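You operate a simulated robot arm through the tools that you are given. There is no shell and no other tool. Be economical: measure what you need, move in short steps, check, and stop when the job is done.

You run a simulated two-armed robot. Do the job below in one go: nothing can be reset, and whatever is moved stays where it is left.

## Task
Take the cream carton from the high deck of the stock shelf and leave it on the second shelf from the bottom of the tall shelf. Put the purple pad on the top of the check bench. Carry the purple crate with both arms and set it on the top of the small table. Stack the tub that says "walnut dip" from the top deck of the trolley on top of the tub labelled "rice salad". Take the large steel weight on the infeed end of the belt and put it away on the crate bench. Turn the direction selector to RETURN. Fetch the orange pack and set it on the infeed end of the belt. Open the second crate from the bottom of the front rack, put the black tub from the bare end of the steel table in the inside from the bottom of the second crate of the front rack and shut the crate again. Put the pack that says "new potatoes" from the bare end of the steel table on top of the white carton there. Put the grey-footed cup on the orange lot card. Stack the white tub marked "6345" from the top of the wire rack on top of the white tub that says "3164". Press the outfeed stop button two times. Open the check bench drawer. Any order will do. Set down upright: cream carton, large steel weight, black tub, grey-footed cup.

Only the result counts: the job must be done as asked and must still hold three seconds after the hand-in. Knocking over, shifting, dropping, spilling or breaking anything else fails it.

## Robot
Two 7-joint arms with two-finger grippers on one trunk, on a base that drives. Base frame: it is fixed to the floor where the robot stands at the start and does not move with it; the origin is under the middle of the robot, x ahead of it, y to its left, z up. Readings come in mm, degrees, newtons and seconds.
The left shoulder is at the start at [60, 123, 1039], the right one opposite. With the tool pointing down near the work surface each hand reaches from about 240 to 760 mm from the robot's upright axis, wherever it stands, measured 20 degrees to its own side. Places, roughly: black tub [-14750, -6500, 750]; check bench drawer [-3700, -1400, 800]; crate bench [-11000, -2200, 900]; direction selector [-6300, -5800, 900]; dummy pack, pink pack [-15000, -6250, 750]; grey tub, orange tub, pink tub [-3000, 1750, 1000]; grey-footed cup (6x6x7 cm) [-14700, -6200, 800]; infeed end of the belt [-5500, -5400, 1000]; inside of the second crate of the front rack [-11800, -4200, 400]; large steel weight [-5500, -5500, 1000]; orange lot card [-14750, -6500, 750]; orange pack [-7000, -6750, 750]; outfeed stop button [-8900, -5500, 900]; purple crate (31x20x13 cm) [-2100, 1700, 1200]; purple pad (10x7x6 cm) [-1000, 1700, 1100]; second crate of the front rack [-11800, -4300, 500]; second shelf of the tall shelf [-1500, 1800, 700]; top of the check bench [-3500, -900, 900]; top of the small table [-1700, 0, 900]; white carton [-15250, -6250, 750]; white tub [-11500, -6500, 750]. Payload 1.47 kg a hand.
The tool frame of a hand sits at the grasp point between the pads (the TCP): z along the fingers, y along the line on which they close. The tips reach 16 mm beyond it. The gripper opens to 87 mm. The gripper's body begins 55 mm behind the TCP.
Orientation is that of the tool frame in the base frame, as a unit quaternion [x, y, z, w]. With the fingers straight down and closing along the base's y, the tool's x points along the base's -x, its y along +y and its z along -z.

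## Interface
- The arms move only by the tool drive_tool. It takes "left_series", "right_series" or both (then of equal length, played together; a hand with none holds still); each is a list of rows, each an object of numbers (a shift or turn left out is 0, a gripper value left out holds the last): "dx", "dy", "dz": the shift along the tool's x, y, z in mm; "rx", "ry", "rz": the turn, a rotation vector about the tool's x, y, z in degrees; "hand": the gripper command, from -1 (shut) to 1 (fully open), values between in proportion. In form: [{"dx": .., "dy": .., "dz": .., "rx": .., "ry": .., "rz": .., "hand": ..}, ...]. A call has 1 to 8 rows; each row is the pose to reach, as a shift and turn from the pose commanded when the call began, along the tool's axes at that moment. Rows are played at 5 a second. More than 50 mm and 8.6 degrees between two rows, or a gripper value outside its range, and nothing of the call is played. Where a pose cannot be reached the arm comes as near as it can. A force on the tool above 40 N (or 10 N above the force at the start of the call, whichever is more), or a blocked arm, ends the call early, and 0.2 s more pass. The fingers move at their own pace (about 153 mm/s each) and stop on an object; they squeeze with about 28 N. The grip force told is the motor's: it shows also when the fingers shut on nothing. Time passes only in rows, and 0.2 s behind the last, so rows that repeat a pose let the fingers close. It gives the time, the measured TCP pose, the force on the tool (base axes), the opening and the grip force at its end, in the units of the frame above (readings bear some noise), with the torque about the TCP (base axes, N m) and any sound that the robot's microphone picked up.
- Cameras (640 x 400 px; columns grow to the right, rows downward): "scene" is now at [100.5, 13, 1641.1]; the picture's right is [0.34, -0.94, 0.00], its down [-0.20, -0.07, -0.98] and it looks along [0.92, 0.33, -0.21] (base axes); focal length 260 px, centre (320, 200). "left" rides on the left gripper at [73, -12, -90] in its tool frame; the picture's right is [0.16, 0.99, 0.00], its down [-0.72, 0.12, -0.68] and it looks along [-0.67, 0.11, 0.73] (tool axes); focal length 247 px, centre (320, 200). "right" rides on the right gripper at [73, 12, -90] in its tool frame; the picture's right is [-0.16, 0.99, 0.00], its down [-0.72, -0.12, -0.68] and it looks along [-0.67, -0.11, 0.73] (tool axes); focal length 247 px, centre (320, 200). There is no depth. A picture from a camera that has moved, and an enlarged one, comes with that camera's place and axes in the base frame and with its lens. The place of the scene camera against the robot may be out by one fixed shift of up to 25 mm in any direction.
- get_image(camera): a new picture of that camera. No time passes.
- lift_body(by): slides the trunk up (or, below 0, down) by that many mm; the arms and the scene camera ride with it, the base frame stays. It gives what a move gives, with no picture.
- base_move(legs): drives the robot by 1 to 6 legs, each [ahead, left, turn to the left] in mm, mm and degrees, along the robot's own axes; the way and the turn of a leg run together, so that a leg with both is an arc; at most 1500 mm and 180 degrees a leg. The arms and the cameras ride along, it lands a little off, and it stops where it bumps. It gives what a move gives.
- pan_tilt(pan, tilt): turns the head with the scene camera to pan (to the left, within 120 degrees either way) and tilt (down, from -29 to 69), counted from straight ahead of the robot. It gives what a move gives.
- close_up(camera, box): a new picture of the part [left, top, right, bottom] of that camera's present view, enlarged. No time passes.
- job_done(): hands the job in; it is judged then, once.

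Work in short steps. Places have to be worked out from the pictures, the camera data and where the tool is seen: move nearer, look again, correct. Check each grasp and each placing, and mend what went wrong. You have 567 turns and 370 pictures in all, those below and enlarged ones among them. Open the grippers and draw the arms clear of the work before you hand the job in, unless the task says otherwise; then end with one line.

The tools are called by a JSON object that holds its "name" and its "arguments". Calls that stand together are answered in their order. drive_tool: Moves the arms, as the interface text tells. Its arguments: {"type":"object","properties":{"left_series":{"type":"array"},"right_series":{"type":"array"}},"required":[]} The other tools are called the same way: lift_body (by) slides the trunk up or down; base_move (legs) drives the base; pan_tilt (pan, tilt) turns the head that bears the scene camera; get_image (camera) takes a picture; close_up (camera, box) takes an enlarged picture of a part of a camera's view; job_done () hands the job in.

At the start:

```text
t: 0.0
left_ee_pos: [317.3, 231.1, 1533.2]
left_tool_rot: [0.0, 1.0, 0.001, 0.0]
left_ft_force: [0.6, 0.4, 0.4]
left_wrist_torque: [-0.02, 0.04, 0.0]
left_grip_width: 87.0
left_grip_force: 0.1
right_ee_pos: [385.3, -81.0, 1480.4]
right_tool_rot: [0.0, 1.0, 0.0, -0.001]
right_ft_force: [0.0, -0.9, 0.5]
right_wrist_torque: [0.0, -0.01, 0.01]
right_grip_width: 86.8
right_grip_force: 0.0
trunk travel left (down, up): [-194.0, 36.0]
robot x, y, heading: [-0.6, 1.0, -0.2]
head pan, tilt: [19.6, 12.3]
```

scene: 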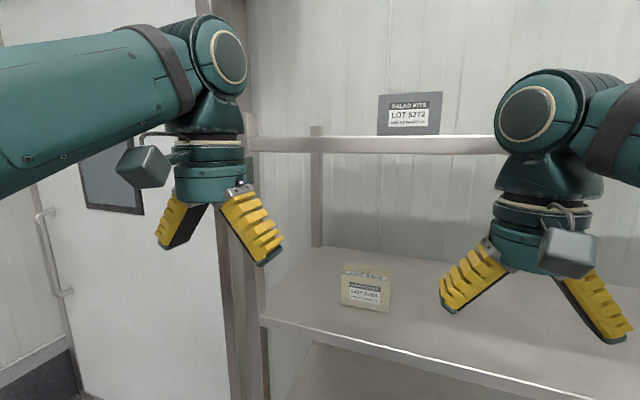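
right: 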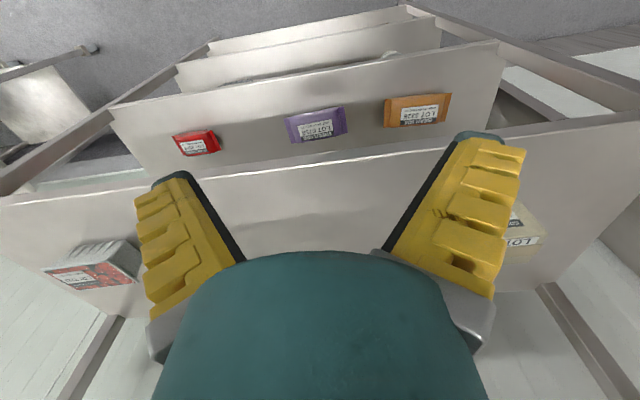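
left: 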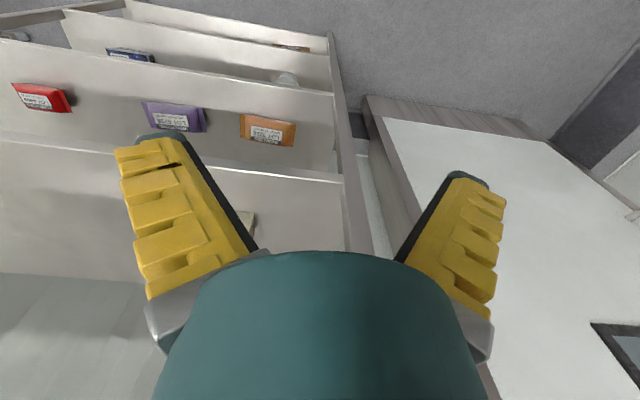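

I start by looking at the shelf in front, straight ahead and a bit down.

{"name": "pan_tilt", "arguments": {"pan": -10, "tilt": 20}}

{"name": "get_image", "arguments": {"camera": "scene"}}

{"name": "pan_tilt", "arguments": {"pan": 100, "tilt": 15}}

{"name": "get_image", "arguments": {"camera": "scene"}}

{"name": "pan_tilt", "arguments": {"pan": -100, "tilt": 15}}

{"name": "get_image", "arguments": {"camera": "scene"}}

```text
t: 0.9
left_ee_pos: [318.1, 231.4, 1532.7]
left_tool_rot: [0.0, 1.0, 0.0, 0.0]
left_ft_force: [0.2, 0.6, -0.1]
left_wrist_torque: [-0.02, 0.0, 0.0]
left_grip_width: 87.0
left_grip_force: 0.1
right_ee_pos: [385.2, -81.0, 1479.8]
right_tool_rot: [0.0, 1.0, 0.0, 0.0]
right_ft_force: [-0.1, 0.0, -0.9]
right_wrist_torque: [-0.02, -0.02, 0.02]
right_grip_width: 87.1
right_grip_force: 0.1
trunk travel left (down, up): [-194.0, 36.0]
robot x, y, heading: [0.1, -1.9, -0.2]
head pan, tilt: [-10.0, 20.0]
```

```text
366 pictures are left
camera scene: at [104.4, -34.4, 1628.6], right [-0.17, -0.98, 0.0], down [-0.34, 0.06, -0.94], along [0.93, -0.16, -0.34], focal length 260 px, centre (320, 200)
```

scene: 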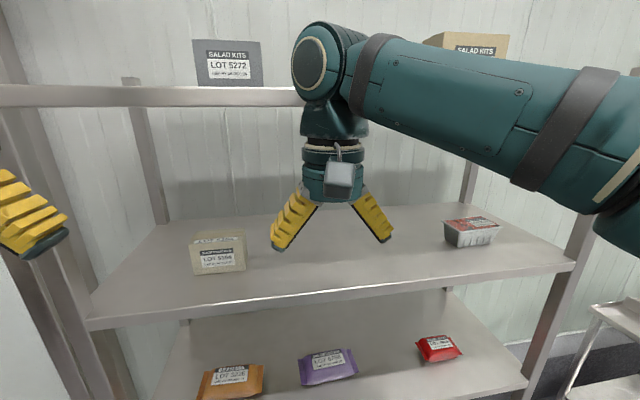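

```text
t: 2.8
left_ee_pos: [318.5, 231.8, 1533.5]
left_tool_rot: [0.0, 1.0, 0.0, 0.0]
left_ft_force: [0.0, 0.7, -0.4]
left_wrist_torque: [0.01, 0.01, 0.0]
left_grip_width: 86.7
left_grip_force: 0.2
right_ee_pos: [384.4, -80.6, 1479.2]
right_tool_rot: [0.0, 1.0, 0.001, -0.001]
right_ft_force: [-0.4, 0.2, -0.5]
right_wrist_torque: [-0.04, -0.04, 0.04]
right_grip_width: 87.0
right_grip_force: 0.1
trunk travel left (down, up): [-194.0, 36.0]
robot x, y, heading: [-0.2, 0.3, 0.1]
head pan, tilt: [100.0, 15.0]
```

```text
365 pictures are left
camera scene: at [-3.5, 73.7, 1636.7], right [0.98, 0.17, 0.0], down [0.04, -0.25, -0.97], along [-0.17, 0.95, -0.26], focal length 260 px, centre (320, 200)
```

scene: 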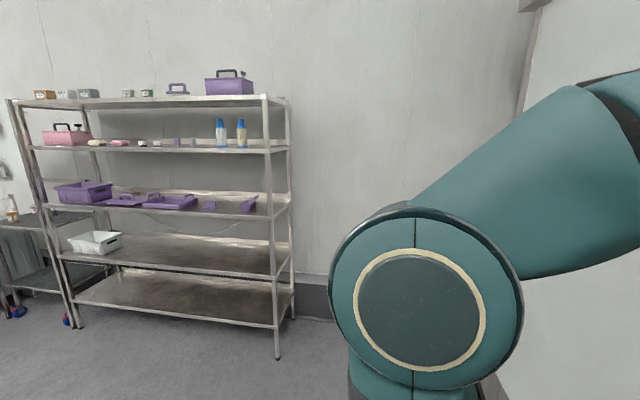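

```text
t: 5.8
left_ee_pos: [318.3, 231.9, 1533.1]
left_tool_rot: [0.0, 1.0, -0.001, 0.0]
left_ft_force: [-0.6, -0.2, 0.4]
left_wrist_torque: [0.06, 0.02, 0.0]
left_grip_width: 86.9
left_grip_force: 0.1
right_ee_pos: [383.9, -80.5, 1479.4]
right_tool_rot: [0.001, 1.0, -0.001, 0.0]
right_ft_force: [-0.1, 0.0, 0.8]
right_wrist_torque: [0.02, 0.0, -0.01]
right_grip_width: 87.2
right_grip_force: 0.1
trunk travel left (down, up): [-194.0, 36.0]
robot x, y, heading: [0.6, 0.9, -0.1]
head pan, tilt: [-100.0, 15.0]
```

```text
364 pictures are left
camera scene: at [-3.5, -110.3, 1636.7], right [-0.98, 0.17, 0.0], down [0.04, 0.25, -0.97], along [-0.17, -0.95, -0.26], focal length 260 px, centre (320, 200)
```

scene: 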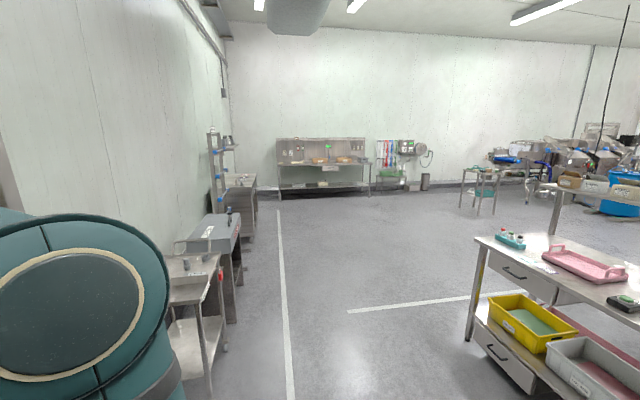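

The shelf ahead is the stock shelf; I check the carton candidates in detail.

{"name": "pan_tilt", "arguments": {"pan": 0, "tilt": 10}}

{"name": "get_image", "arguments": {"camera": "scene"}}

{"name": "pan_tilt", "arguments": {"pan": 0, "tilt": 45}}

{"name": "get_image", "arguments": {"camera": "scene"}}

```text
t: 7.5
left_ee_pos: [317.1, 231.8, 1532.9]
left_tool_rot: [0.0, 1.0, 0.0, 0.0]
left_ft_force: [0.3, -0.6, -0.4]
left_wrist_torque: [-0.02, -0.02, -0.01]
left_grip_width: 86.9
left_grip_force: 0.0
right_ee_pos: [384.6, -79.9, 1480.2]
right_tool_rot: [0.0, 1.0, 0.0, 0.0]
right_ft_force: [0.6, 0.1, -0.5]
right_wrist_torque: [0.03, -0.01, -0.03]
right_grip_width: 87.2
right_grip_force: 0.1
trunk travel left (down, up): [-194.0, 36.0]
robot x, y, heading: [0.3, 1.6, 0.1]
head pan, tilt: [0.0, 10.0]
```

```text
363 pictures are left
camera scene: at [105.7, -18.3, 1644.9], right [0.0, -1.0, 0.0], down [-0.17, 0.0, -0.98], along [0.98, 0.0, -0.17], focal length 260 px, centre (320, 200)
```

scene: 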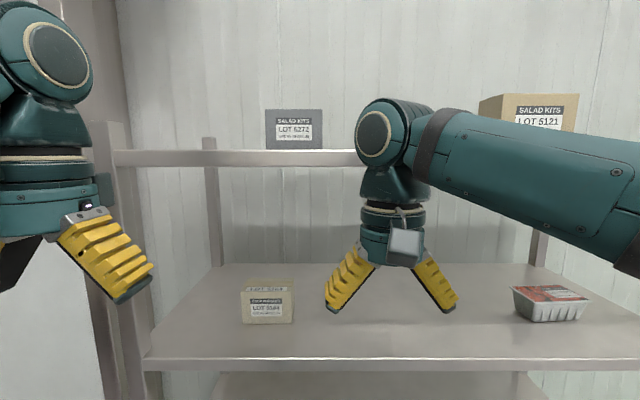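

```text
t: 8.5
left_ee_pos: [318.9, 231.9, 1533.8]
left_tool_rot: [0.0, 1.0, 0.001, 0.0]
left_ft_force: [0.0, -0.5, 0.1]
left_wrist_torque: [0.03, 0.01, -0.04]
left_grip_width: 86.8
left_grip_force: 0.1
right_ee_pos: [384.3, -80.6, 1479.2]
right_tool_rot: [0.0, 1.0, 0.0, -0.001]
right_ft_force: [0.1, 0.1, 0.0]
right_wrist_torque: [0.02, 0.01, 0.01]
right_grip_width: 87.0
right_grip_force: 0.2
trunk travel left (down, up): [-194.0, 36.0]
robot x, y, heading: [-4.3, 1.0, -0.1]
head pan, tilt: [0.0, 45.0]
```

```text
362 pictures are left
camera scene: at [94.0, -18.3, 1590.0], right [0.0, -1.0, 0.0], down [-0.71, 0.0, -0.71], along [0.71, 0.0, -0.71], focal length 260 px, centre (320, 200)
```

scene: 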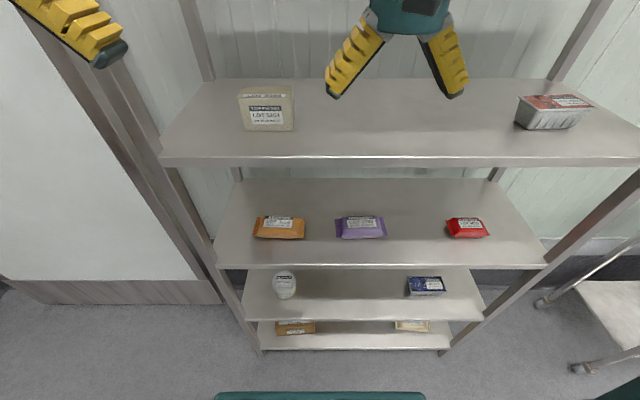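

The cream carton sits on the second deck, about [680, 100, 1300], grip across its depth (x). I lower both hands away from the top deck's edge and place the left one in front of it for a closer look.

{"name": "drive_tool", "arguments": {"left_series": [{"dx": 0, "dy": -15, "dz": 15}, {"dx": 0, "dy": -30, "dz": 30}, {"dy": -45, "dz": 45}, {"dy": -60, "dz": 60}, {"dy": -75, "dz": 75}, {"dy": -90, "dz": 90}, {"dy": -105, "dz": 100}, {"dy": -120, "dz": 100}], "right_series": [{"dx": 8, "dy": -25, "dz": 40}, {"dx": 16, "dy": -50, "dz": 80}, {"dx": 24, "dy": -75, "dz": 120}, {"dx": 32, "dy": -100, "dz": 160}, {"dx": 40, "dy": -125, "dz": 200}, {"dx": 48, "dy": -150, "dz": 240}, {"dx": 56, "dy": -175, "dz": 280}, {"dx": 60, "dy": -200, "dz": 320}]}}

{"name": "get_image", "arguments": {"camera": "left"}}

```text
t: 10.3
left_ee_pos: [319.6, 110.0, 1431.7]
left_tool_rot: [-0.001, 1.0, 0.001, 0.001]
left_ft_force: [0.3, -0.1, -0.6]
left_wrist_torque: [-0.01, 0.02, 0.01]
left_grip_width: 86.6
left_grip_force: 0.0
right_ee_pos: [326.6, -282.2, 1158.1]
right_tool_rot: [-0.001, 1.0, 0.0, 0.0]
right_ft_force: [-0.1, -0.2, -0.2]
right_wrist_torque: [0.0, 0.03, -0.02]
right_grip_width: 87.0
right_grip_force: 0.0
trunk travel left (down, up): [-194.0, 36.0]
robot x, y, heading: [-1.0, -0.9, 0.1]
head pan, tilt: [0.0, 45.0]
```

```text
361 pictures are left
camera left: at [247.0, 99.4, 1522.6], right [-0.16, 0.99, 0.0], down [0.72, 0.12, 0.68], along [0.67, 0.11, -0.73], focal length 247 px, centre (320, 200)
```

left: 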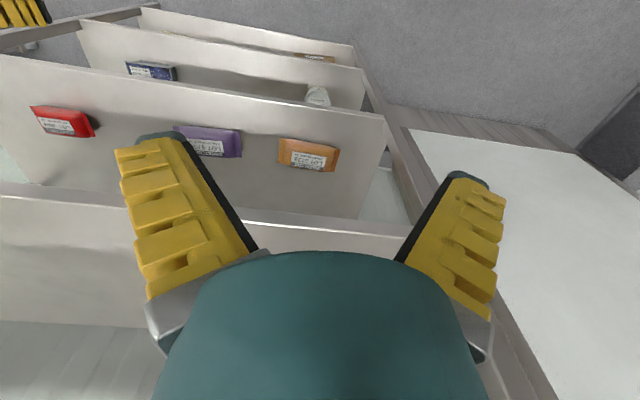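

The carton is too wide along y, so I'll grip it across its depth with the right hand leaning in from the right (fingers down-left), staying beneath the top deck. First I turn the right hand.

{"name": "drive_tool", "arguments": {"right_series": [{"rz": 8.5}, {"rz": 17}, {"rz": 25.5}, {"rz": 34}, {"rz": 42.5}, {"rz": 51}, {"rz": 59.5}, {"rz": 68}], "left_series": [{"dx": 4, "dy": 12, "dz": 45}, {"dx": 8, "dy": 24, "dz": 90}, {"dx": 12, "dy": 36, "dz": 130}, {"dx": 16, "dy": 48, "dz": 170}, {"dx": 20, "dy": 60, "dz": 210}, {"dx": 20, "dy": 75, "dz": 250}, {"dx": 20, "dy": 90, "dz": 280}, {"dx": 20, "dy": 110, "dz": 310}]}}

{"name": "drive_tool", "arguments": {"right_series": [{"rz": 8}, {"rz": 15}, {"rz": 22}]}}

{"name": "drive_tool", "arguments": {"right_series": [{"ry": 8, "dz": -10}, {"ry": 16, "dz": -20}, {"ry": 24, "dz": -30}, {"ry": 32, "dz": -40}, {"ry": 40, "dz": -60}, {"ry": 45, "dz": -80}]}}

{"name": "get_image", "arguments": {"camera": "right"}}

```text
t: 12.1
left_ee_pos: [300.5, 222.5, 1124.0]
left_tool_rot: [0.001, 1.0, 0.001, 0.0]
left_ft_force: [-0.7, 0.5, -0.6]
left_wrist_torque: [0.01, 0.02, 0.01]
left_grip_width: 86.9
left_grip_force: 0.0
left hand out of reach, approached as far as the arm can: row 8
right_ee_pos: [325.7, -279.9, 1159.1]
right_tool_rot: [0.561, 0.828, 0.0, -0.001]
right_ft_force: [0.2, -0.3, 0.5]
right_wrist_torque: [0.02, 0.02, 0.03]
right_grip_width: 86.7
right_grip_force: 0.0
trunk travel left (down, up): [-194.0, 36.0]
robot x, y, heading: [1.0, -1.1, 0.1]
head pan, tilt: [0.0, 45.0]
```

```text
t: 12.9
left_ee_pos: [300.0, 221.9, 1124.9]
left_tool_rot: [0.0, 1.0, 0.0, -0.001]
left_ft_force: [-0.7, 0.7, 0.3]
left_wrist_torque: [0.0, 0.02, 0.02]
left_grip_width: 86.7
left_grip_force: 0.1
right_ee_pos: [325.3, -280.6, 1159.7]
right_tool_rot: [0.707, 0.707, 0.0, 0.0]
right_ft_force: [-0.9, -1.1, 0.7]
right_wrist_torque: [-0.01, -0.01, 0.0]
right_grip_width: 86.9
right_grip_force: 0.1
trunk travel left (down, up): [-194.0, 36.0]
robot x, y, heading: [1.4, 0.8, -0.1]
head pan, tilt: [0.0, 45.0]
```

```text
t: 14.3
left_ee_pos: [301.6, 220.1, 1125.3]
left_tool_rot: [0.001, 1.0, 0.001, 0.0]
left_ft_force: [-0.8, 0.4, 0.3]
left_wrist_torque: [-0.04, 0.01, 0.02]
left_grip_width: 87.1
left_grip_force: 0.0
right_ee_pos: [324.0, -279.9, 1240.4]
right_tool_rot: [0.653, 0.653, 0.272, -0.271]
right_ft_force: [0.3, 0.7, -0.2]
right_wrist_torque: [-0.03, -0.01, 0.02]
right_grip_width: 87.0
right_grip_force: 0.1
trunk travel left (down, up): [-194.0, 36.0]
robot x, y, heading: [-2.3, -2.4, 0.1]
head pan, tilt: [0.0, 45.0]
```

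```text
360 pictures are left
camera right: at [337.2, -291.3, 1355.7], right [0.99, -0.11, -0.11], down [-0.12, -0.99, -0.03], along [-0.11, 0.05, -0.99], focal length 247 px, centre (320, 200)
```

right: 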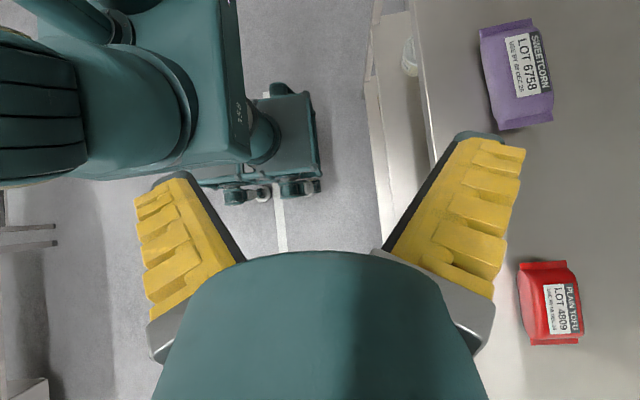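

Orientation is good and the right camera looks straight down. I raise the hand and drive forward 120 mm.

{"name": "drive_tool", "arguments": {"right_series": [{"dx": 45, "dz": 2}, {"dx": 90, "dz": 4}, {"dx": 135, "dz": 8}, {"dx": 180, "dz": 10}, {"dx": 225, "dz": 14}]}}

{"name": "base_move", "arguments": {"legs": [[120, 0, 0]]}}

{"name": "get_image", "arguments": {"camera": "right"}}

```text
t: 15.5
left_ee_pos: [301.5, 222.6, 1125.5]
left_tool_rot: [0.001, 1.0, -0.001, -0.001]
left_ft_force: [0.1, 1.6, 0.9]
left_wrist_torque: [-0.02, -0.02, 0.0]
left_grip_width: 86.7
left_grip_force: 0.1
right_ee_pos: [325.0, -111.1, 1388.9]
right_tool_rot: [0.654, 0.653, 0.271, -0.27]
right_ft_force: [-0.1, 0.4, 0.1]
right_wrist_torque: [0.0, 0.0, 0.01]
right_grip_width: 87.0
right_grip_force: 0.0
trunk travel left (down, up): [-194.0, 36.0]
robot x, y, heading: [0.3, 3.3, -0.1]
head pan, tilt: [0.0, 45.0]
```

```text
t: 16.8
left_ee_pos: [419.2, 220.9, 1124.2]
left_tool_rot: [0.0, 1.0, 0.0, 0.0]
left_ft_force: [-0.4, -0.7, -0.1]
left_wrist_torque: [-0.03, 0.02, 0.01]
left_grip_width: 87.1
left_grip_force: 0.1
right_ee_pos: [444.0, -112.6, 1389.4]
right_tool_rot: [0.653, 0.653, 0.271, -0.27]
right_ft_force: [0.3, -0.4, 0.2]
right_wrist_torque: [0.03, 0.01, 0.03]
right_grip_width: 87.1
right_grip_force: 0.1
trunk travel left (down, up): [-194.0, 36.0]
robot x, y, heading: [118.0, 1.4, -0.0]
head pan, tilt: [0.0, 45.0]
```

```text
359 pictures are left
camera right: at [456.8, -123.8, 1504.0], right [0.99, -0.11, -0.11], down [-0.11, -0.99, -0.03], along [-0.11, 0.04, -0.99], focal length 247 px, centre (320, 200)
```

right: 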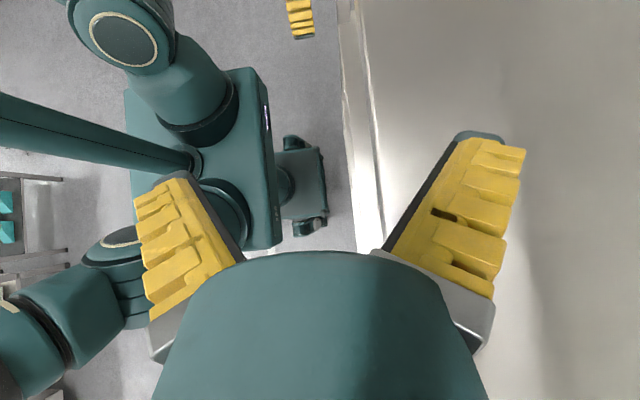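

Combining views, the deck edge is at x≈485, z≈1308; carton front x≈579, centre y≈89, top ≈1380. I move the hand in to its right side and look.

{"name": "drive_tool", "arguments": {"right_series": [{"dx": 18, "dy": 39, "dz": 15}, {"dx": 36, "dy": 78, "dz": 29}, {"dx": 55, "dy": 117, "dz": 43}, {"dx": 73, "dy": 156, "dz": 58}]}}

{"name": "get_image", "arguments": {"camera": "right"}}

{"name": "get_image", "arguments": {"camera": "scene"}}

```text
t: 17.8
left_ee_pos: [420.8, 222.8, 1125.4]
left_tool_rot: [0.0, 1.0, 0.0, -0.002]
left_ft_force: [-1.0, -0.4, -0.3]
left_wrist_torque: [-0.01, 0.04, 0.03]
left_grip_width: 87.2
left_grip_force: 0.0
right_ee_pos: [601.7, -19.7, 1398.3]
right_tool_rot: [0.653, 0.653, 0.27, -0.271]
right_ft_force: [0.7, 0.8, 0.2]
right_wrist_torque: [0.04, 0.04, 0.01]
right_grip_width: 87.0
right_grip_force: 0.0
trunk travel left (down, up): [-194.0, 36.0]
robot x, y, heading: [118.9, -3.0, 0.1]
head pan, tilt: [0.0, 45.0]
```

```text
358 pictures are left
camera right: at [613.2, -31.4, 1513.4], right [0.99, -0.11, -0.11], down [-0.12, -0.99, -0.03], along [-0.11, 0.04, -0.99], focal length 247 px, centre (320, 200)
```

right: 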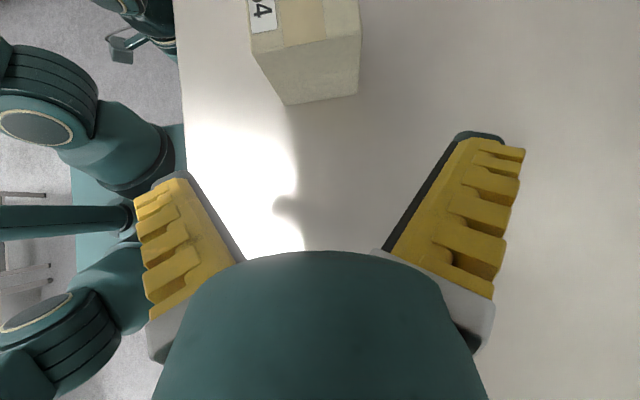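

```text
357 pictures are left
camera scene: at [214.3, -17.5, 1589.7], right [0.0, -1.0, 0.0], down [-0.71, 0.0, -0.71], along [0.71, 0.0, -0.71], focal length 260 px, centre (320, 200)
```

scene: 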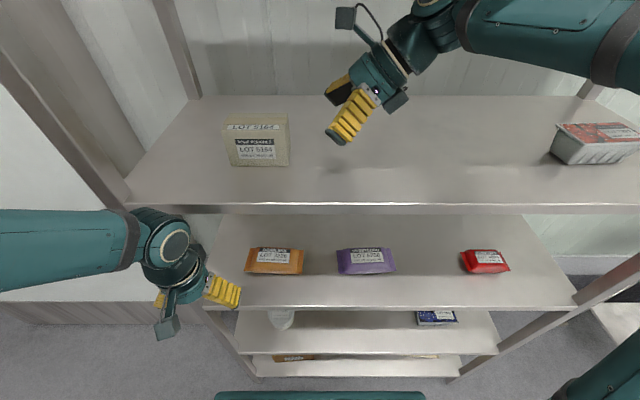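

The carton occupies x 570–632, y 61–163, top 1382. I lower to z 1350 and slide in from the right so the open fingers straddle it.

{"name": "drive_tool", "arguments": {"right_series": [{"dx": -17, "dz": 17}, {"dx": -34, "dz": 34}, {"dx": -9, "dz": 59}, {"dx": 16, "dz": 84}, {"dx": 42, "dz": 110}]}}

{"name": "get_image", "arguments": {"camera": "right"}}

```text
t: 18.9
left_ee_pos: [419.0, 223.0, 1125.2]
left_tool_rot: [0.001, 1.0, -0.001, -0.001]
left_ft_force: [0.2, 0.1, 0.1]
left_wrist_torque: [0.01, 0.0, 0.02]
left_grip_width: 86.9
left_grip_force: 0.0
right_ee_pos: [598.8, 91.2, 1351.4]
right_tool_rot: [0.653, 0.655, 0.269, -0.27]
right_ft_force: [-0.1, -0.1, 0.5]
right_wrist_torque: [-0.02, 0.03, 0.02]
right_grip_width: 87.1
right_grip_force: 0.0
trunk travel left (down, up): [-194.0, 36.0]
robot x, y, heading: [120.8, -0.9, 0.0]
head pan, tilt: [0.0, 45.0]
```

```text
356 pictures are left
camera right: at [611.6, 79.6, 1466.0], right [0.99, -0.11, -0.11], down [-0.11, -0.99, -0.03], along [-0.11, 0.04, -0.99], focal length 247 px, centre (320, 200)
```

right: 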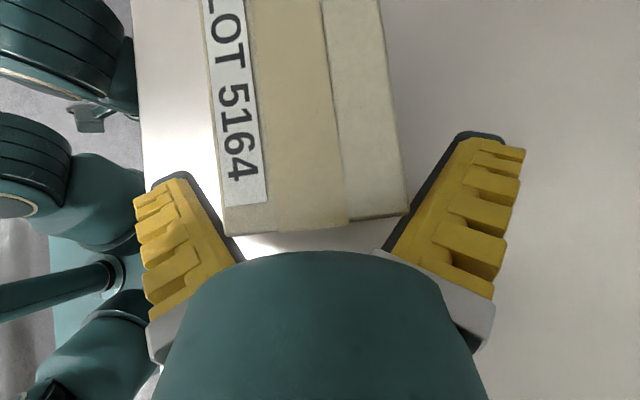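

The carton sits between the fingers. I close the grip.

{"name": "drive_tool", "arguments": {"right_series": [{"hand": -1}, {"hand": -1}, {"hand": -1}, {"hand": -1}]}}

{"name": "drive_tool", "arguments": {"right_series": [{"dx": 11, "dz": -11}, {"dx": 21, "dz": -21}]}}

{"name": "get_image", "arguments": {"camera": "right"}}

```text
t: 19.9
left_ee_pos: [418.7, 221.9, 1124.4]
left_tool_rot: [0.0, 1.0, 0.0, -0.001]
left_ft_force: [0.1, -0.9, -0.9]
left_wrist_torque: [0.01, 0.0, 0.01]
left_grip_width: 86.8
left_grip_force: 0.1
right_ee_pos: [599.3, 89.5, 1351.7]
right_tool_rot: [0.652, 0.654, 0.271, -0.271]
right_ft_force: [0.5, -1.0, 5.8]
right_wrist_torque: [0.58, -0.02, -0.02]
right_grip_width: 65.9
right_grip_force: 28.2
trunk travel left (down, up): [-194.0, 36.0]
robot x, y, heading: [119.9, -1.1, 0.2]
head pan, tilt: [0.0, 45.0]
```

```text
t: 20.6
left_ee_pos: [419.4, 222.3, 1125.4]
left_tool_rot: [0.0, 1.0, 0.0, -0.001]
left_ft_force: [0.1, 0.1, 0.7]
left_wrist_torque: [-0.04, -0.02, 0.01]
left_grip_width: 86.9
left_grip_force: 0.1
right_ee_pos: [599.5, 89.1, 1380.5]
right_tool_rot: [0.654, 0.653, 0.271, -0.27]
right_ft_force: [0.5, 1.1, -2.2]
right_wrist_torque: [-0.05, 0.0, 0.01]
right_grip_width: 65.9
right_grip_force: 27.9
trunk travel left (down, up): [-194.0, 36.0]
robot x, y, heading: [116.3, -2.0, 0.1]
head pan, tilt: [0.0, 45.0]
```

```text
355 pictures are left
camera right: at [612.1, 76.6, 1495.8], right [0.99, -0.11, -0.11], down [-0.11, -0.99, -0.03], along [-0.11, 0.04, -0.99], focal length 247 px, centre (320, 200)
```

right: 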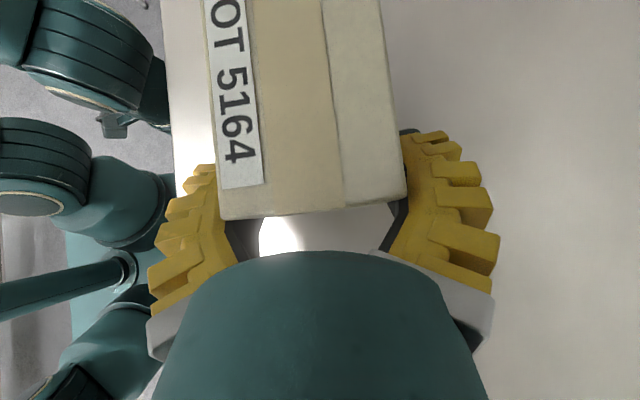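

Carton held at 66 mm opening. I back out 500 mm and turn left towards the tall shelf.

{"name": "base_move", "arguments": {"legs": [[-500, 0, 0], [0, 0, 90]]}}

{"name": "pan_tilt", "arguments": {"pan": 20, "tilt": 20}}

{"name": "get_image", "arguments": {"camera": "scene"}}

```text
t: 27.3
left_ee_pos: [-598.4, 296.0, 1125.1]
left_tool_rot: [0.71, -0.704, 0.001, 0.0]
left_ft_force: [-0.7, 0.0, -0.2]
left_wrist_torque: [-0.01, -0.02, 0.0]
left_grip_width: 87.0
left_grip_force: 0.1
right_ee_pos: [-467.6, 478.7, 1380.6]
right_tool_rot: [-0.004, 0.924, -0.002, -0.383]
right_ft_force: [-0.6, -0.1, -2.3]
right_wrist_torque: [-0.02, -0.09, -0.03]
right_grip_width: 65.4
right_grip_force: 28.2
trunk travel left (down, up): [-194.0, 36.0]
robot x, y, heading: [-379.6, -1.5, 90.6]
head pan, tilt: [0.0, 45.0]
```

```text
t: 28.2
left_ee_pos: [-597.7, 296.8, 1124.2]
left_tool_rot: [0.71, -0.704, 0.001, 0.0]
left_ft_force: [-0.4, 1.0, 0.3]
left_wrist_torque: [-0.01, -0.01, -0.01]
left_grip_width: 87.0
left_grip_force: 0.0
right_ee_pos: [-466.5, 478.4, 1381.3]
right_tool_rot: [-0.004, 0.924, -0.001, -0.382]
right_ft_force: [0.3, 0.4, -2.1]
right_wrist_torque: [0.0, -0.08, 0.0]
right_grip_width: 65.3
right_grip_force: 28.2
trunk travel left (down, up): [-194.0, 36.0]
robot x, y, heading: [-376.2, -4.0, 90.5]
head pan, tilt: [20.0, 20.0]
```

```text
354 pictures are left
camera scene: at [-404.8, 76.5, 1628.5], right [0.94, 0.35, 0.0], down [0.12, -0.32, -0.94], along [-0.33, 0.88, -0.34], focal length 260 px, centre (320, 200)
```

scene: 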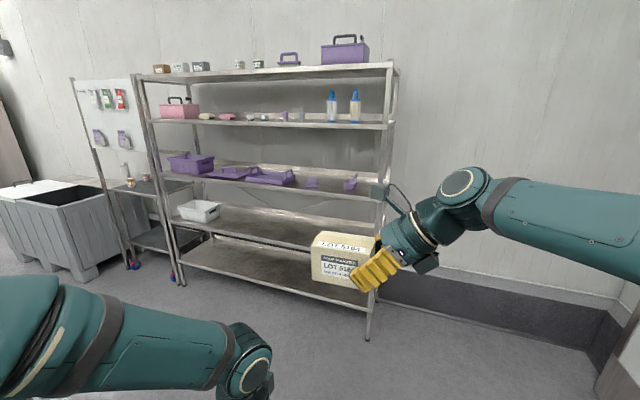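

Path is clear. I drive to about 700 mm in front of the shelf's right half and lower the trunk.

{"name": "base_move", "arguments": {"legs": [[850, 540, 0]]}}

{"name": "lift_body", "arguments": {"by": -190}}

{"name": "pan_tilt", "arguments": {"pan": 15, "tilt": 35}}

{"name": "get_image", "arguments": {"camera": "scene"}}

```text
t: 33.4
left_ee_pos: [-1147.6, 1153.6, 1124.9]
left_tool_rot: [0.715, -0.699, 0.0, 0.0]
left_ft_force: [-1.0, 0.2, -0.2]
left_wrist_torque: [0.0, -0.03, 0.01]
left_grip_width: 86.9
left_grip_force: 0.0
right_ee_pos: [-1017.6, 1337.7, 1382.0]
right_tool_rot: [-0.01, 0.924, -0.004, -0.383]
right_ft_force: [-0.4, 0.6, -2.8]
right_wrist_torque: [-0.02, -0.1, 0.01]
right_grip_width: 65.1
right_grip_force: 27.4
trunk travel left (down, up): [-194.0, 36.0]
robot x, y, heading: [-917.9, 861.5, 91.1]
head pan, tilt: [20.0, 20.0]
```

```text
t: 35.5
left_ee_pos: [-1145.7, 1154.1, 935.1]
left_tool_rot: [0.714, -0.7, 0.001, 0.001]
left_ft_force: [-0.7, 0.1, -1.2]
left_wrist_torque: [0.05, 0.03, -0.03]
left_grip_width: 86.9
left_grip_force: 0.0
right_ee_pos: [-1017.3, 1336.5, 1191.3]
right_tool_rot: [-0.01, 0.924, -0.005, -0.382]
right_ft_force: [-0.3, -0.3, -2.3]
right_wrist_torque: [0.01, -0.1, 0.0]
right_grip_width: 65.1
right_grip_force: 27.9
trunk travel left (down, up): [-4.0, 226.0]
robot x, y, heading: [-918.0, 856.5, 91.1]
head pan, tilt: [20.0, 20.0]
```

```text
t: 36.3
left_ee_pos: [-1146.1, 1154.0, 934.6]
left_tool_rot: [0.715, -0.699, 0.0, 0.001]
left_ft_force: [-0.6, -1.0, 0.5]
left_wrist_torque: [0.0, 0.0, -0.02]
left_grip_width: 86.9
left_grip_force: 0.1
right_ee_pos: [-1017.1, 1336.4, 1191.0]
right_tool_rot: [-0.009, 0.924, -0.004, -0.383]
right_ft_force: [0.0, -0.4, -2.1]
right_wrist_torque: [0.0, -0.05, 0.02]
right_grip_width: 64.8
right_grip_force: 28.0
trunk travel left (down, up): [-4.0, 226.0]
robot x, y, heading: [-914.5, 861.1, 91.2]
head pan, tilt: [15.0, 35.0]
```

```text
353 pictures are left
camera scene: at [-941.0, 934.4, 1414.8], right [0.96, 0.28, 0.0], down [0.16, -0.55, -0.82], along [-0.23, 0.79, -0.57], focal length 260 px, centre (320, 200)
```

scene: 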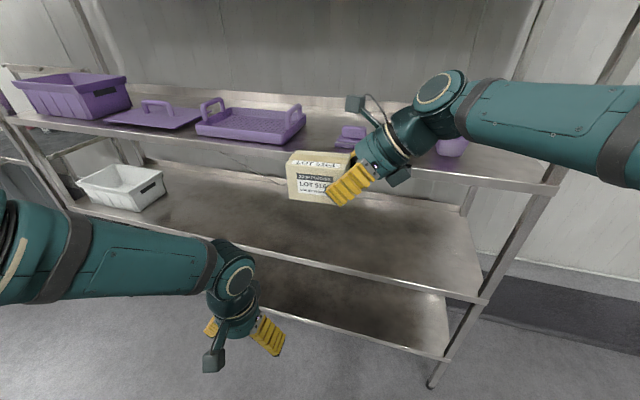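

Deck 2 is at about z 650, deck 3 about 1100, front edge y≈1580. I lower the carton in front of the gap and tuck the left hand back.

{"name": "drive_tool", "arguments": {"right_series": [{"dx": -34, "dz": 34}, {"dx": -68, "dz": 68}, {"dx": -102, "dz": 102}, {"dx": -136, "dz": 136}, {"dx": -170, "dz": 170}, {"dx": -204, "dz": 204}, {"dx": -238, "dz": 238}, {"dx": -272, "dz": 272}], "left_series": [{"dx": 10, "dy": 15}, {"dx": 20, "dy": 30}, {"dx": 30, "dy": 45}, {"dx": 40, "dy": 60}, {"dx": 50, "dy": 75}, {"dx": 60, "dy": 90}, {"dx": 70, "dy": 105}, {"dx": 80, "dy": 120}]}}

{"name": "drive_tool", "arguments": {"right_series": [{"dx": -20, "dz": 20}, {"dx": -36, "dz": 36}]}}

{"name": "get_image", "arguments": {"camera": "right"}}

{"name": "get_image", "arguments": {"camera": "scene"}}

```text
t: 38.1
left_ee_pos: [-1274.4, 1080.4, 941.2]
left_tool_rot: [0.714, -0.7, 0.001, 0.0]
left_ft_force: [0.3, 0.4, -0.1]
left_wrist_torque: [-0.02, -0.02, -0.02]
left_grip_width: 86.8
left_grip_force: 0.1
left hand out of reach, approached as far as the arm can: row 1, 2, 3, 4, 5, 6, 7, 8
right_ee_pos: [-1016.9, 1337.8, 804.7]
right_tool_rot: [-0.01, 0.924, -0.004, -0.382]
right_ft_force: [0.2, -0.1, -0.9]
right_wrist_torque: [0.03, -0.09, 0.03]
right_grip_width: 65.3
right_grip_force: 28.4
trunk travel left (down, up): [-4.0, 226.0]
robot x, y, heading: [-917.0, 857.1, 91.6]
head pan, tilt: [15.0, 35.0]
```

```text
t: 38.7
left_ee_pos: [-1274.6, 1080.6, 941.0]
left_tool_rot: [0.715, -0.699, 0.001, 0.001]
left_ft_force: [-0.9, -0.1, 0.0]
left_wrist_torque: [0.0, -0.02, -0.02]
left_grip_width: 87.0
left_grip_force: 0.1
right_ee_pos: [-1015.5, 1338.6, 753.7]
right_tool_rot: [-0.01, 0.924, -0.004, -0.382]
right_ft_force: [0.4, 0.6, -2.9]
right_wrist_torque: [0.0, -0.08, -0.01]
right_grip_width: 64.9
right_grip_force: 28.3
trunk travel left (down, up): [-4.0, 226.0]
robot x, y, heading: [-916.3, 859.3, 91.1]
head pan, tilt: [15.0, 35.0]
```

```text
352 pictures are left
camera right: at [-1002.8, 1350.8, 868.5], right [0.09, 0.99, -0.11], down [0.99, -0.09, -0.03], along [-0.04, -0.11, -0.99], focal length 247 px, centre (320, 200)
```

right: 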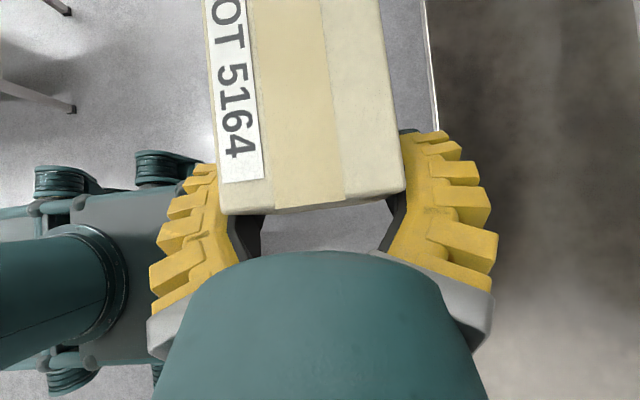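

```text
351 pictures are left
camera scene: at [-940.9, 934.6, 1414.7], right [0.96, 0.28, 0.0], down [0.16, -0.55, -0.82], along [-0.23, 0.79, -0.57], focal length 260 px, centre (320, 200)
```

scene: 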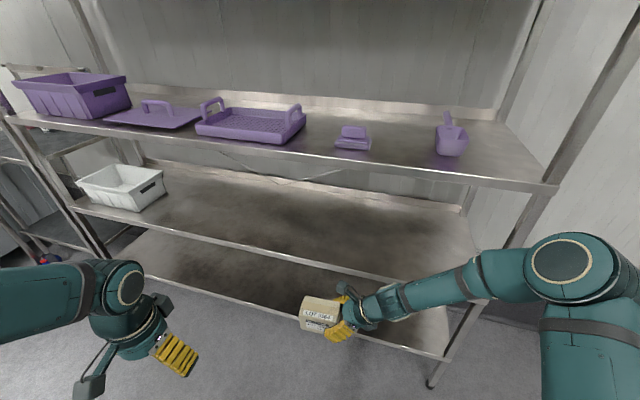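

The carton (bottom ≈710) will clear deck 2 (≈650). I drive in 350 mm and look.

{"name": "base_move", "arguments": {"legs": [[350, 0, -1]]}}

{"name": "get_image", "arguments": {"camera": "right"}}

{"name": "get_image", "arguments": {"camera": "scene"}}

```text
t: 40.5
left_ee_pos: [-1275.4, 1319.2, 944.1]
left_tool_rot: [-0.707, 0.707, 0.005, 0.006]
left_ft_force: [-0.9, -0.5, -0.1]
left_wrist_torque: [-0.02, 0.0, 0.0]
left_grip_width: 86.7
left_grip_force: 0.0
right_ee_pos: [-1012.7, 1549.3, 751.1]
right_tool_rot: [-0.007, 0.925, -0.019, -0.38]
right_ft_force: [-0.6, 0.9, -2.1]
right_wrist_torque: [-0.04, -0.1, -0.03]
right_grip_width: 64.8
right_grip_force: 28.0
trunk travel left (down, up): [-4.0, 226.0]
robot x, y, heading: [-921.7, 1102.8, 90.1]
head pan, tilt: [15.0, 35.0]
stopped in leg 1: the robot was blocked; the commanded pose is now the measured one
```

```text
350 pictures are left
camera right: at [-1000.9, 1565.0, 865.9], right [0.08, 0.99, -0.14], down [1.0, -0.09, -0.02], along [-0.03, -0.14, -0.99], focal length 247 px, centre (320, 200)
```

right: 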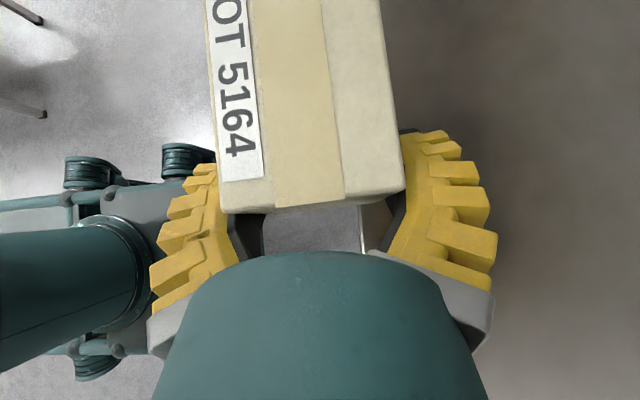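

```text
349 pictures are left
camera scene: at [-944.9, 1158.8, 1416.8], right [0.97, 0.26, 0.01], down [0.15, -0.54, -0.83], along [-0.21, 0.8, -0.56], focal length 260 px, centre (320, 200)
```

scene: 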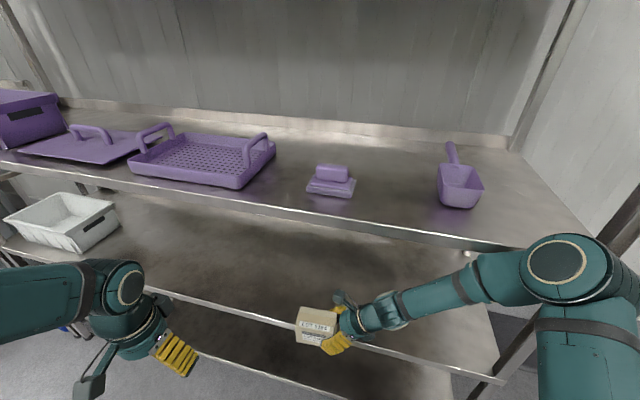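

Blocked: the right elbow (≈z 1100) likely touches deck 3's edge. I back off 110 mm and will instead extend the arm.

{"name": "base_move", "arguments": {"legs": [[-110, 0, 0]]}}

{"name": "drive_tool", "arguments": {"right_series": [{"dy": 40}, {"dy": 80}, {"dy": 120}, {"dy": 160}, {"dy": 200}]}}

{"name": "get_image", "arguments": {"camera": "right"}}

{"name": "get_image", "arguments": {"camera": "scene"}}

```text
t: 41.7
left_ee_pos: [-1275.7, 1225.0, 940.7]
left_tool_rot: [0.709, -0.706, 0.001, 0.0]
left_ft_force: [-0.2, -0.5, 0.4]
left_wrist_torque: [0.02, -0.01, 0.02]
left_grip_width: 86.9
left_grip_force: 0.0
right_ee_pos: [-1013.7, 1455.1, 741.7]
right_tool_rot: [-0.006, 0.924, -0.028, -0.38]
right_ft_force: [-0.7, 0.7, -2.1]
right_wrist_torque: [0.01, -0.11, -0.03]
right_grip_width: 64.7
right_grip_force: 28.2
trunk travel left (down, up): [-4.0, 226.0]
robot x, y, heading: [-923.2, 996.6, 90.4]
head pan, tilt: [15.0, 35.0]
```

```text
t: 42.9
left_ee_pos: [-1275.8, 1226.4, 942.0]
left_tool_rot: [0.708, -0.706, 0.001, 0.0]
left_ft_force: [-0.7, -0.7, -0.2]
left_wrist_torque: [-0.01, -0.03, -0.02]
left_grip_width: 87.1
left_grip_force: 0.1
right_ee_pos: [-1017.9, 1653.7, 732.9]
right_tool_rot: [-0.003, 0.924, -0.027, -0.381]
right_ft_force: [-1.8, -0.1, 4.8]
right_wrist_torque: [0.22, 0.35, 0.06]
right_grip_width: 64.3
right_grip_force: 27.8
trunk travel left (down, up): [-4.0, 226.0]
robot x, y, heading: [-922.1, 1001.4, 90.2]
head pan, tilt: [15.0, 35.0]
```

```text
348 pictures are left
camera right: at [-1006.7, 1671.1, 846.4], right [0.08, 0.98, -0.16], down [1.0, -0.09, -0.02], along [-0.03, -0.16, -0.99], focal length 247 px, centre (320, 200)
```

right: 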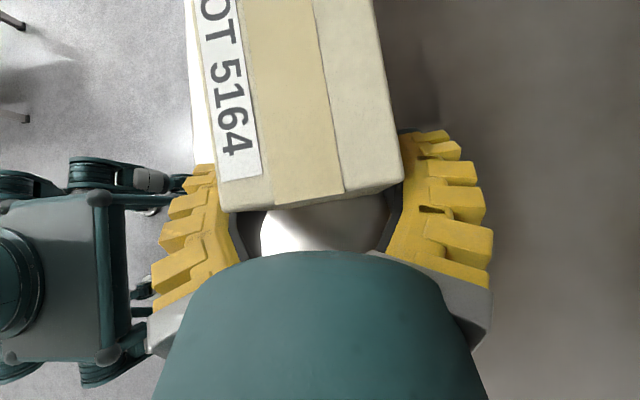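

```text
347 pictures are left
camera scene: at [-943.5, 1074.2, 1414.8], right [0.96, 0.26, 0.0], down [0.15, -0.55, -0.82], along [-0.22, 0.79, -0.57], focal length 260 px, centre (320, 200)
```

scene: 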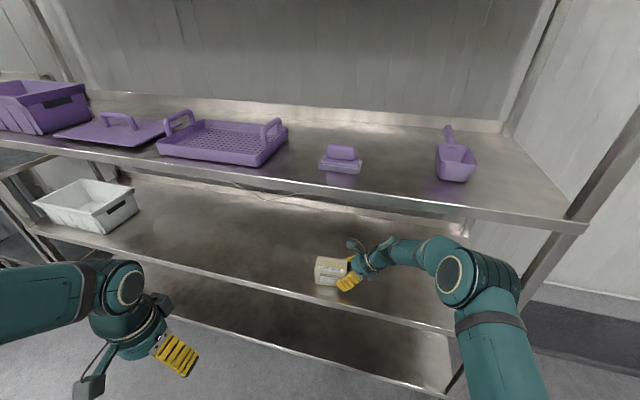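

Force reading suggests the far bottom edge already touches deck 2 (hand pitched ~3°). I lift slightly and level it.

{"name": "drive_tool", "arguments": {"right_series": [{"dx": 8, "dz": -8}, {"dx": 12, "dz": -12, "rx": -2.1, "rz": -2.1}, {"dx": 12, "dz": -12, "rx": -2.1, "rz": -2.1}]}}

{"name": "close_up", "arguments": {"camera": "scene", "box": [250, 200, 450, 325]}}

```text
t: 43.7
left_ee_pos: [-1276.1, 1226.4, 941.6]
left_tool_rot: [0.709, -0.706, 0.001, 0.0]
left_ft_force: [0.6, 0.1, -0.2]
left_wrist_torque: [-0.01, 0.01, 0.0]
left_grip_width: 86.8
left_grip_force: 0.0
right_ee_pos: [-1017.9, 1656.1, 749.1]
right_tool_rot: [-0.014, 0.925, -0.004, -0.38]
right_ft_force: [0.1, -0.1, -2.3]
right_wrist_torque: [0.02, -0.13, -0.03]
right_grip_width: 64.0
right_grip_force: 28.2
trunk travel left (down, up): [-4.0, 226.0]
robot x, y, heading: [-924.0, 1000.6, 90.2]
head pan, tilt: [15.0, 35.0]
```

```text
3.20 times, centred on (350, 262) of scene
camera zoom: at [-943.7, 1075.1, 1414.7], right [0.96, 0.26, 0.0], down [0.15, -0.55, -0.82], along [-0.22, 0.79, -0.57], focal length 832 px, centre (224, 0)
```

zoom: 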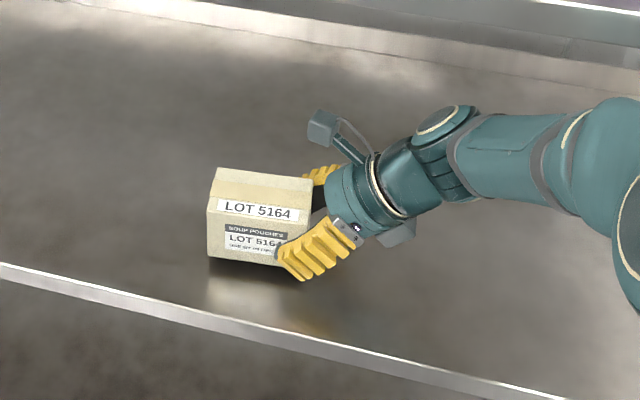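

Carton level above deck 2. I lower in small steps watching the force.

{"name": "drive_tool", "arguments": {"right_series": [{"dx": -4, "dz": 4}, {"dx": -8, "dz": 8}, {"dx": -11, "dz": 11}]}}

```text
t: 44.5
left_ee_pos: [-1275.4, 1226.2, 941.7]
left_tool_rot: [0.709, -0.705, 0.001, -0.001]
left_ft_force: [-0.1, -0.3, 0.6]
left_wrist_torque: [-0.03, -0.04, 0.02]
left_grip_width: 87.1
left_grip_force: 0.1
right_ee_pos: [-1017.1, 1656.1, 733.0]
right_tool_rot: [-0.015, 0.925, -0.005, -0.38]
right_ft_force: [0.4, -0.3, -2.2]
right_wrist_torque: [0.02, -0.14, -0.01]
right_grip_width: 64.0
right_grip_force: 28.4
trunk travel left (down, up): [-4.0, 226.0]
robot x, y, heading: [-923.6, 996.4, 90.1]
head pan, tilt: [15.0, 35.0]
```

{"name": "drive_tool", "arguments": {"right_series": [{"dx": -3, "dz": 3}, {"dx": -6, "dz": 6}]}}

```text
t: 45.1
left_ee_pos: [-1275.9, 1225.3, 942.2]
left_tool_rot: [0.709, -0.706, 0.0, 0.0]
left_ft_force: [0.5, 0.4, 0.3]
left_wrist_torque: [0.0, 0.0, 0.01]
left_grip_width: 86.8
left_grip_force: 0.0
right_ee_pos: [-1018.3, 1655.8, 728.7]
right_tool_rot: [-0.014, 0.924, -0.002, -0.382]
right_ft_force: [3.4, -1.2, 20.7]
right_wrist_torque: [0.2, 0.18, 0.04]
right_grip_width: 64.2
right_grip_force: 27.4
trunk travel left (down, up): [-4.0, 226.0]
robot x, y, heading: [-925.0, 1000.2, 90.4]
head pan, tilt: [15.0, 35.0]
```

Contact (20 N). I ease 3 mm up, open, and slide the hand out to the right.

{"name": "drive_tool", "arguments": {"right_series": [{"dx": 2, "dz": -2}, {"dx": 2, "dz": -2, "hand": 1}, {"dx": 2, "dz": -2, "hand": 1}, {"dx": 2, "dz": -2, "hand": 1}, {"dx": -26, "dz": -30}, {"dx": -54, "dz": -58}, {"dx": -80, "dz": -86}]}}

{"name": "get_image", "arguments": {"camera": "scene"}}

```text
t: 46.7
left_ee_pos: [-1275.1, 1225.9, 941.3]
left_tool_rot: [0.71, -0.704, 0.0, 0.0]
left_ft_force: [0.6, -0.4, 0.0]
left_wrist_torque: [-0.01, -0.01, 0.01]
left_grip_width: 86.9
left_grip_force: 0.0
right_ee_pos: [-900.4, 1661.1, 730.4]
right_tool_rot: [-0.014, 0.924, -0.004, -0.381]
right_ft_force: [0.4, 0.2, -0.6]
right_wrist_torque: [-0.04, 0.0, -0.01]
right_grip_width: 87.1
right_grip_force: 0.1
trunk travel left (down, up): [-4.0, 226.0]
robot x, y, heading: [-923.4, 1000.9, 90.2]
head pan, tilt: [15.0, 35.0]
```

```text
345 pictures are left
camera scene: at [-943.1, 1075.0, 1414.7], right [0.96, 0.26, 0.0], down [0.15, -0.55, -0.82], along [-0.22, 0.79, -0.57], focal length 260 px, centre (320, 200)
```

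scene: 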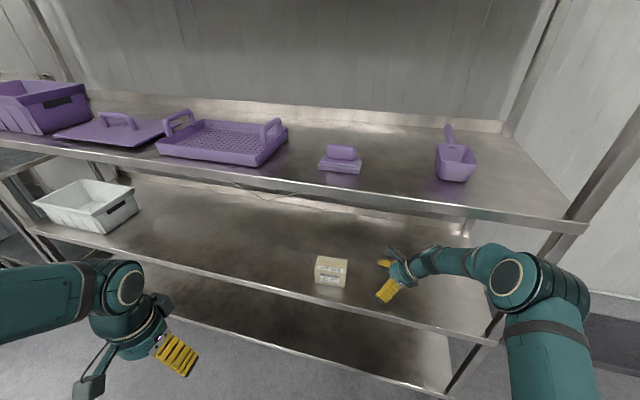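

Carton placed. Next the purple pad on deck 3 just above; I look closely at it and withdraw the right hand from the shelf.

{"name": "close_up", "arguments": {"camera": "scene", "box": [280, 130, 400, 205]}}

{"name": "drive_tool", "arguments": {"right_series": [{"dy": -40}, {"dy": -80}, {"dy": -120}, {"dy": -160}, {"dy": -200}, {"dy": -240}, {"dy": -270}]}}

```text
5.33 times, centred on (340, 168) of scene
camera zoom: at [-943.1, 1075.0, 1414.7], right [0.96, 0.26, 0.0], down [0.15, -0.55, -0.82], along [-0.22, 0.79, -0.57], focal length 1386 px, centre (213, 373)
```

zoom: 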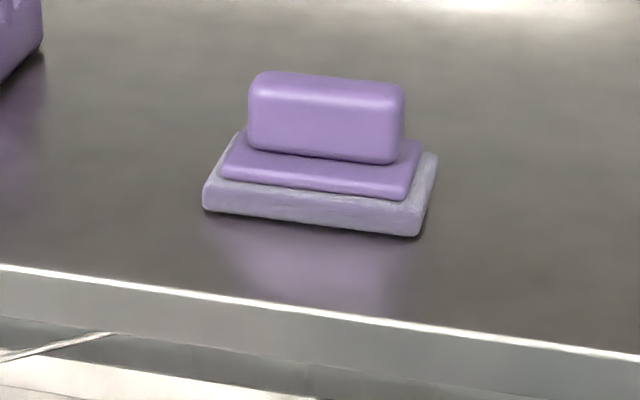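

```text
t: 48.3
left_ee_pos: [-1274.6, 1226.3, 941.8]
left_tool_rot: [0.709, -0.705, 0.001, 0.0]
left_ft_force: [-0.2, 0.1, -1.0]
left_wrist_torque: [0.01, -0.01, 0.01]
left_grip_width: 86.7
left_grip_force: 0.1
right_ee_pos: [-891.9, 1387.5, 729.7]
right_tool_rot: [-0.015, 0.925, -0.004, -0.38]
right_ft_force: [0.5, -0.4, 0.2]
right_wrist_torque: [-0.01, 0.0, -0.03]
right_grip_width: 87.1
right_grip_force: 0.1
trunk travel left (down, up): [-4.0, 226.0]
robot x, y, heading: [-922.7, 999.2, 90.0]
head pan, tilt: [15.0, 35.0]
```

The pad's handle (~30 mm deep) should be gripped from above across y. I raise the trunk, reduce the lean to 15°, and raise the hand in front of the shelf.

{"name": "lift_body", "arguments": {"by": 220}}

{"name": "drive_tool", "arguments": {"right_series": [{"ry": -8, "dx": 35, "dz": -30}, {"ry": -16, "dx": 70, "dz": -60}, {"ry": -23, "dx": 105, "dz": -90}, {"ry": -30, "dx": 140, "dz": -120}, {"ry": -30, "dx": 175, "dz": -150}, {"ry": -30, "dx": 200, "dz": -180}]}}

{"name": "get_image", "arguments": {"camera": "scene"}}

```text
t: 50.6
left_ee_pos: [-1276.0, 1227.2, 1161.3]
left_tool_rot: [0.709, -0.705, 0.002, -0.001]
left_ft_force: [-0.5, 0.5, -0.1]
left_wrist_torque: [0.0, 0.03, 0.0]
left_grip_width: 86.8
left_grip_force: 0.1
right_ee_pos: [-892.0, 1389.3, 949.5]
right_tool_rot: [-0.013, 0.925, -0.003, -0.381]
right_ft_force: [-0.1, 0.2, -0.3]
right_wrist_torque: [-0.02, 0.0, -0.01]
right_grip_width: 87.2
right_grip_force: 0.1
trunk travel left (down, up): [-224.0, 6.0]
robot x, y, heading: [-922.8, 996.3, 90.5]
head pan, tilt: [15.0, 35.0]
```

```text
t: 52.0
left_ee_pos: [-1273.7, 1227.5, 1161.2]
left_tool_rot: [0.709, -0.705, 0.001, 0.0]
left_ft_force: [0.7, 1.0, -0.6]
left_wrist_torque: [0.02, 0.01, -0.01]
left_grip_width: 87.1
left_grip_force: 0.1
right_ee_pos: [-904.8, 1386.2, 1216.2]
right_tool_rot: [-0.013, 0.992, -0.001, -0.129]
right_ft_force: [0.1, 0.6, 0.0]
right_wrist_torque: [-0.01, 0.01, -0.02]
right_grip_width: 87.1
right_grip_force: 0.0
trunk travel left (down, up): [-224.0, 6.0]
robot x, y, heading: [-923.0, 999.4, 90.0]
head pan, tilt: [15.0, 35.0]
```

```text
343 pictures are left
camera scene: at [-941.4, 1075.7, 1634.7], right [0.96, 0.26, 0.0], down [0.15, -0.55, -0.82], along [-0.22, 0.79, -0.57], focal length 260 px, centre (320, 200)
```

scene: 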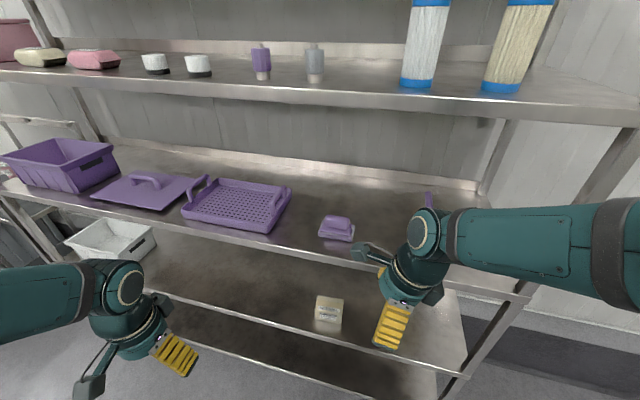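

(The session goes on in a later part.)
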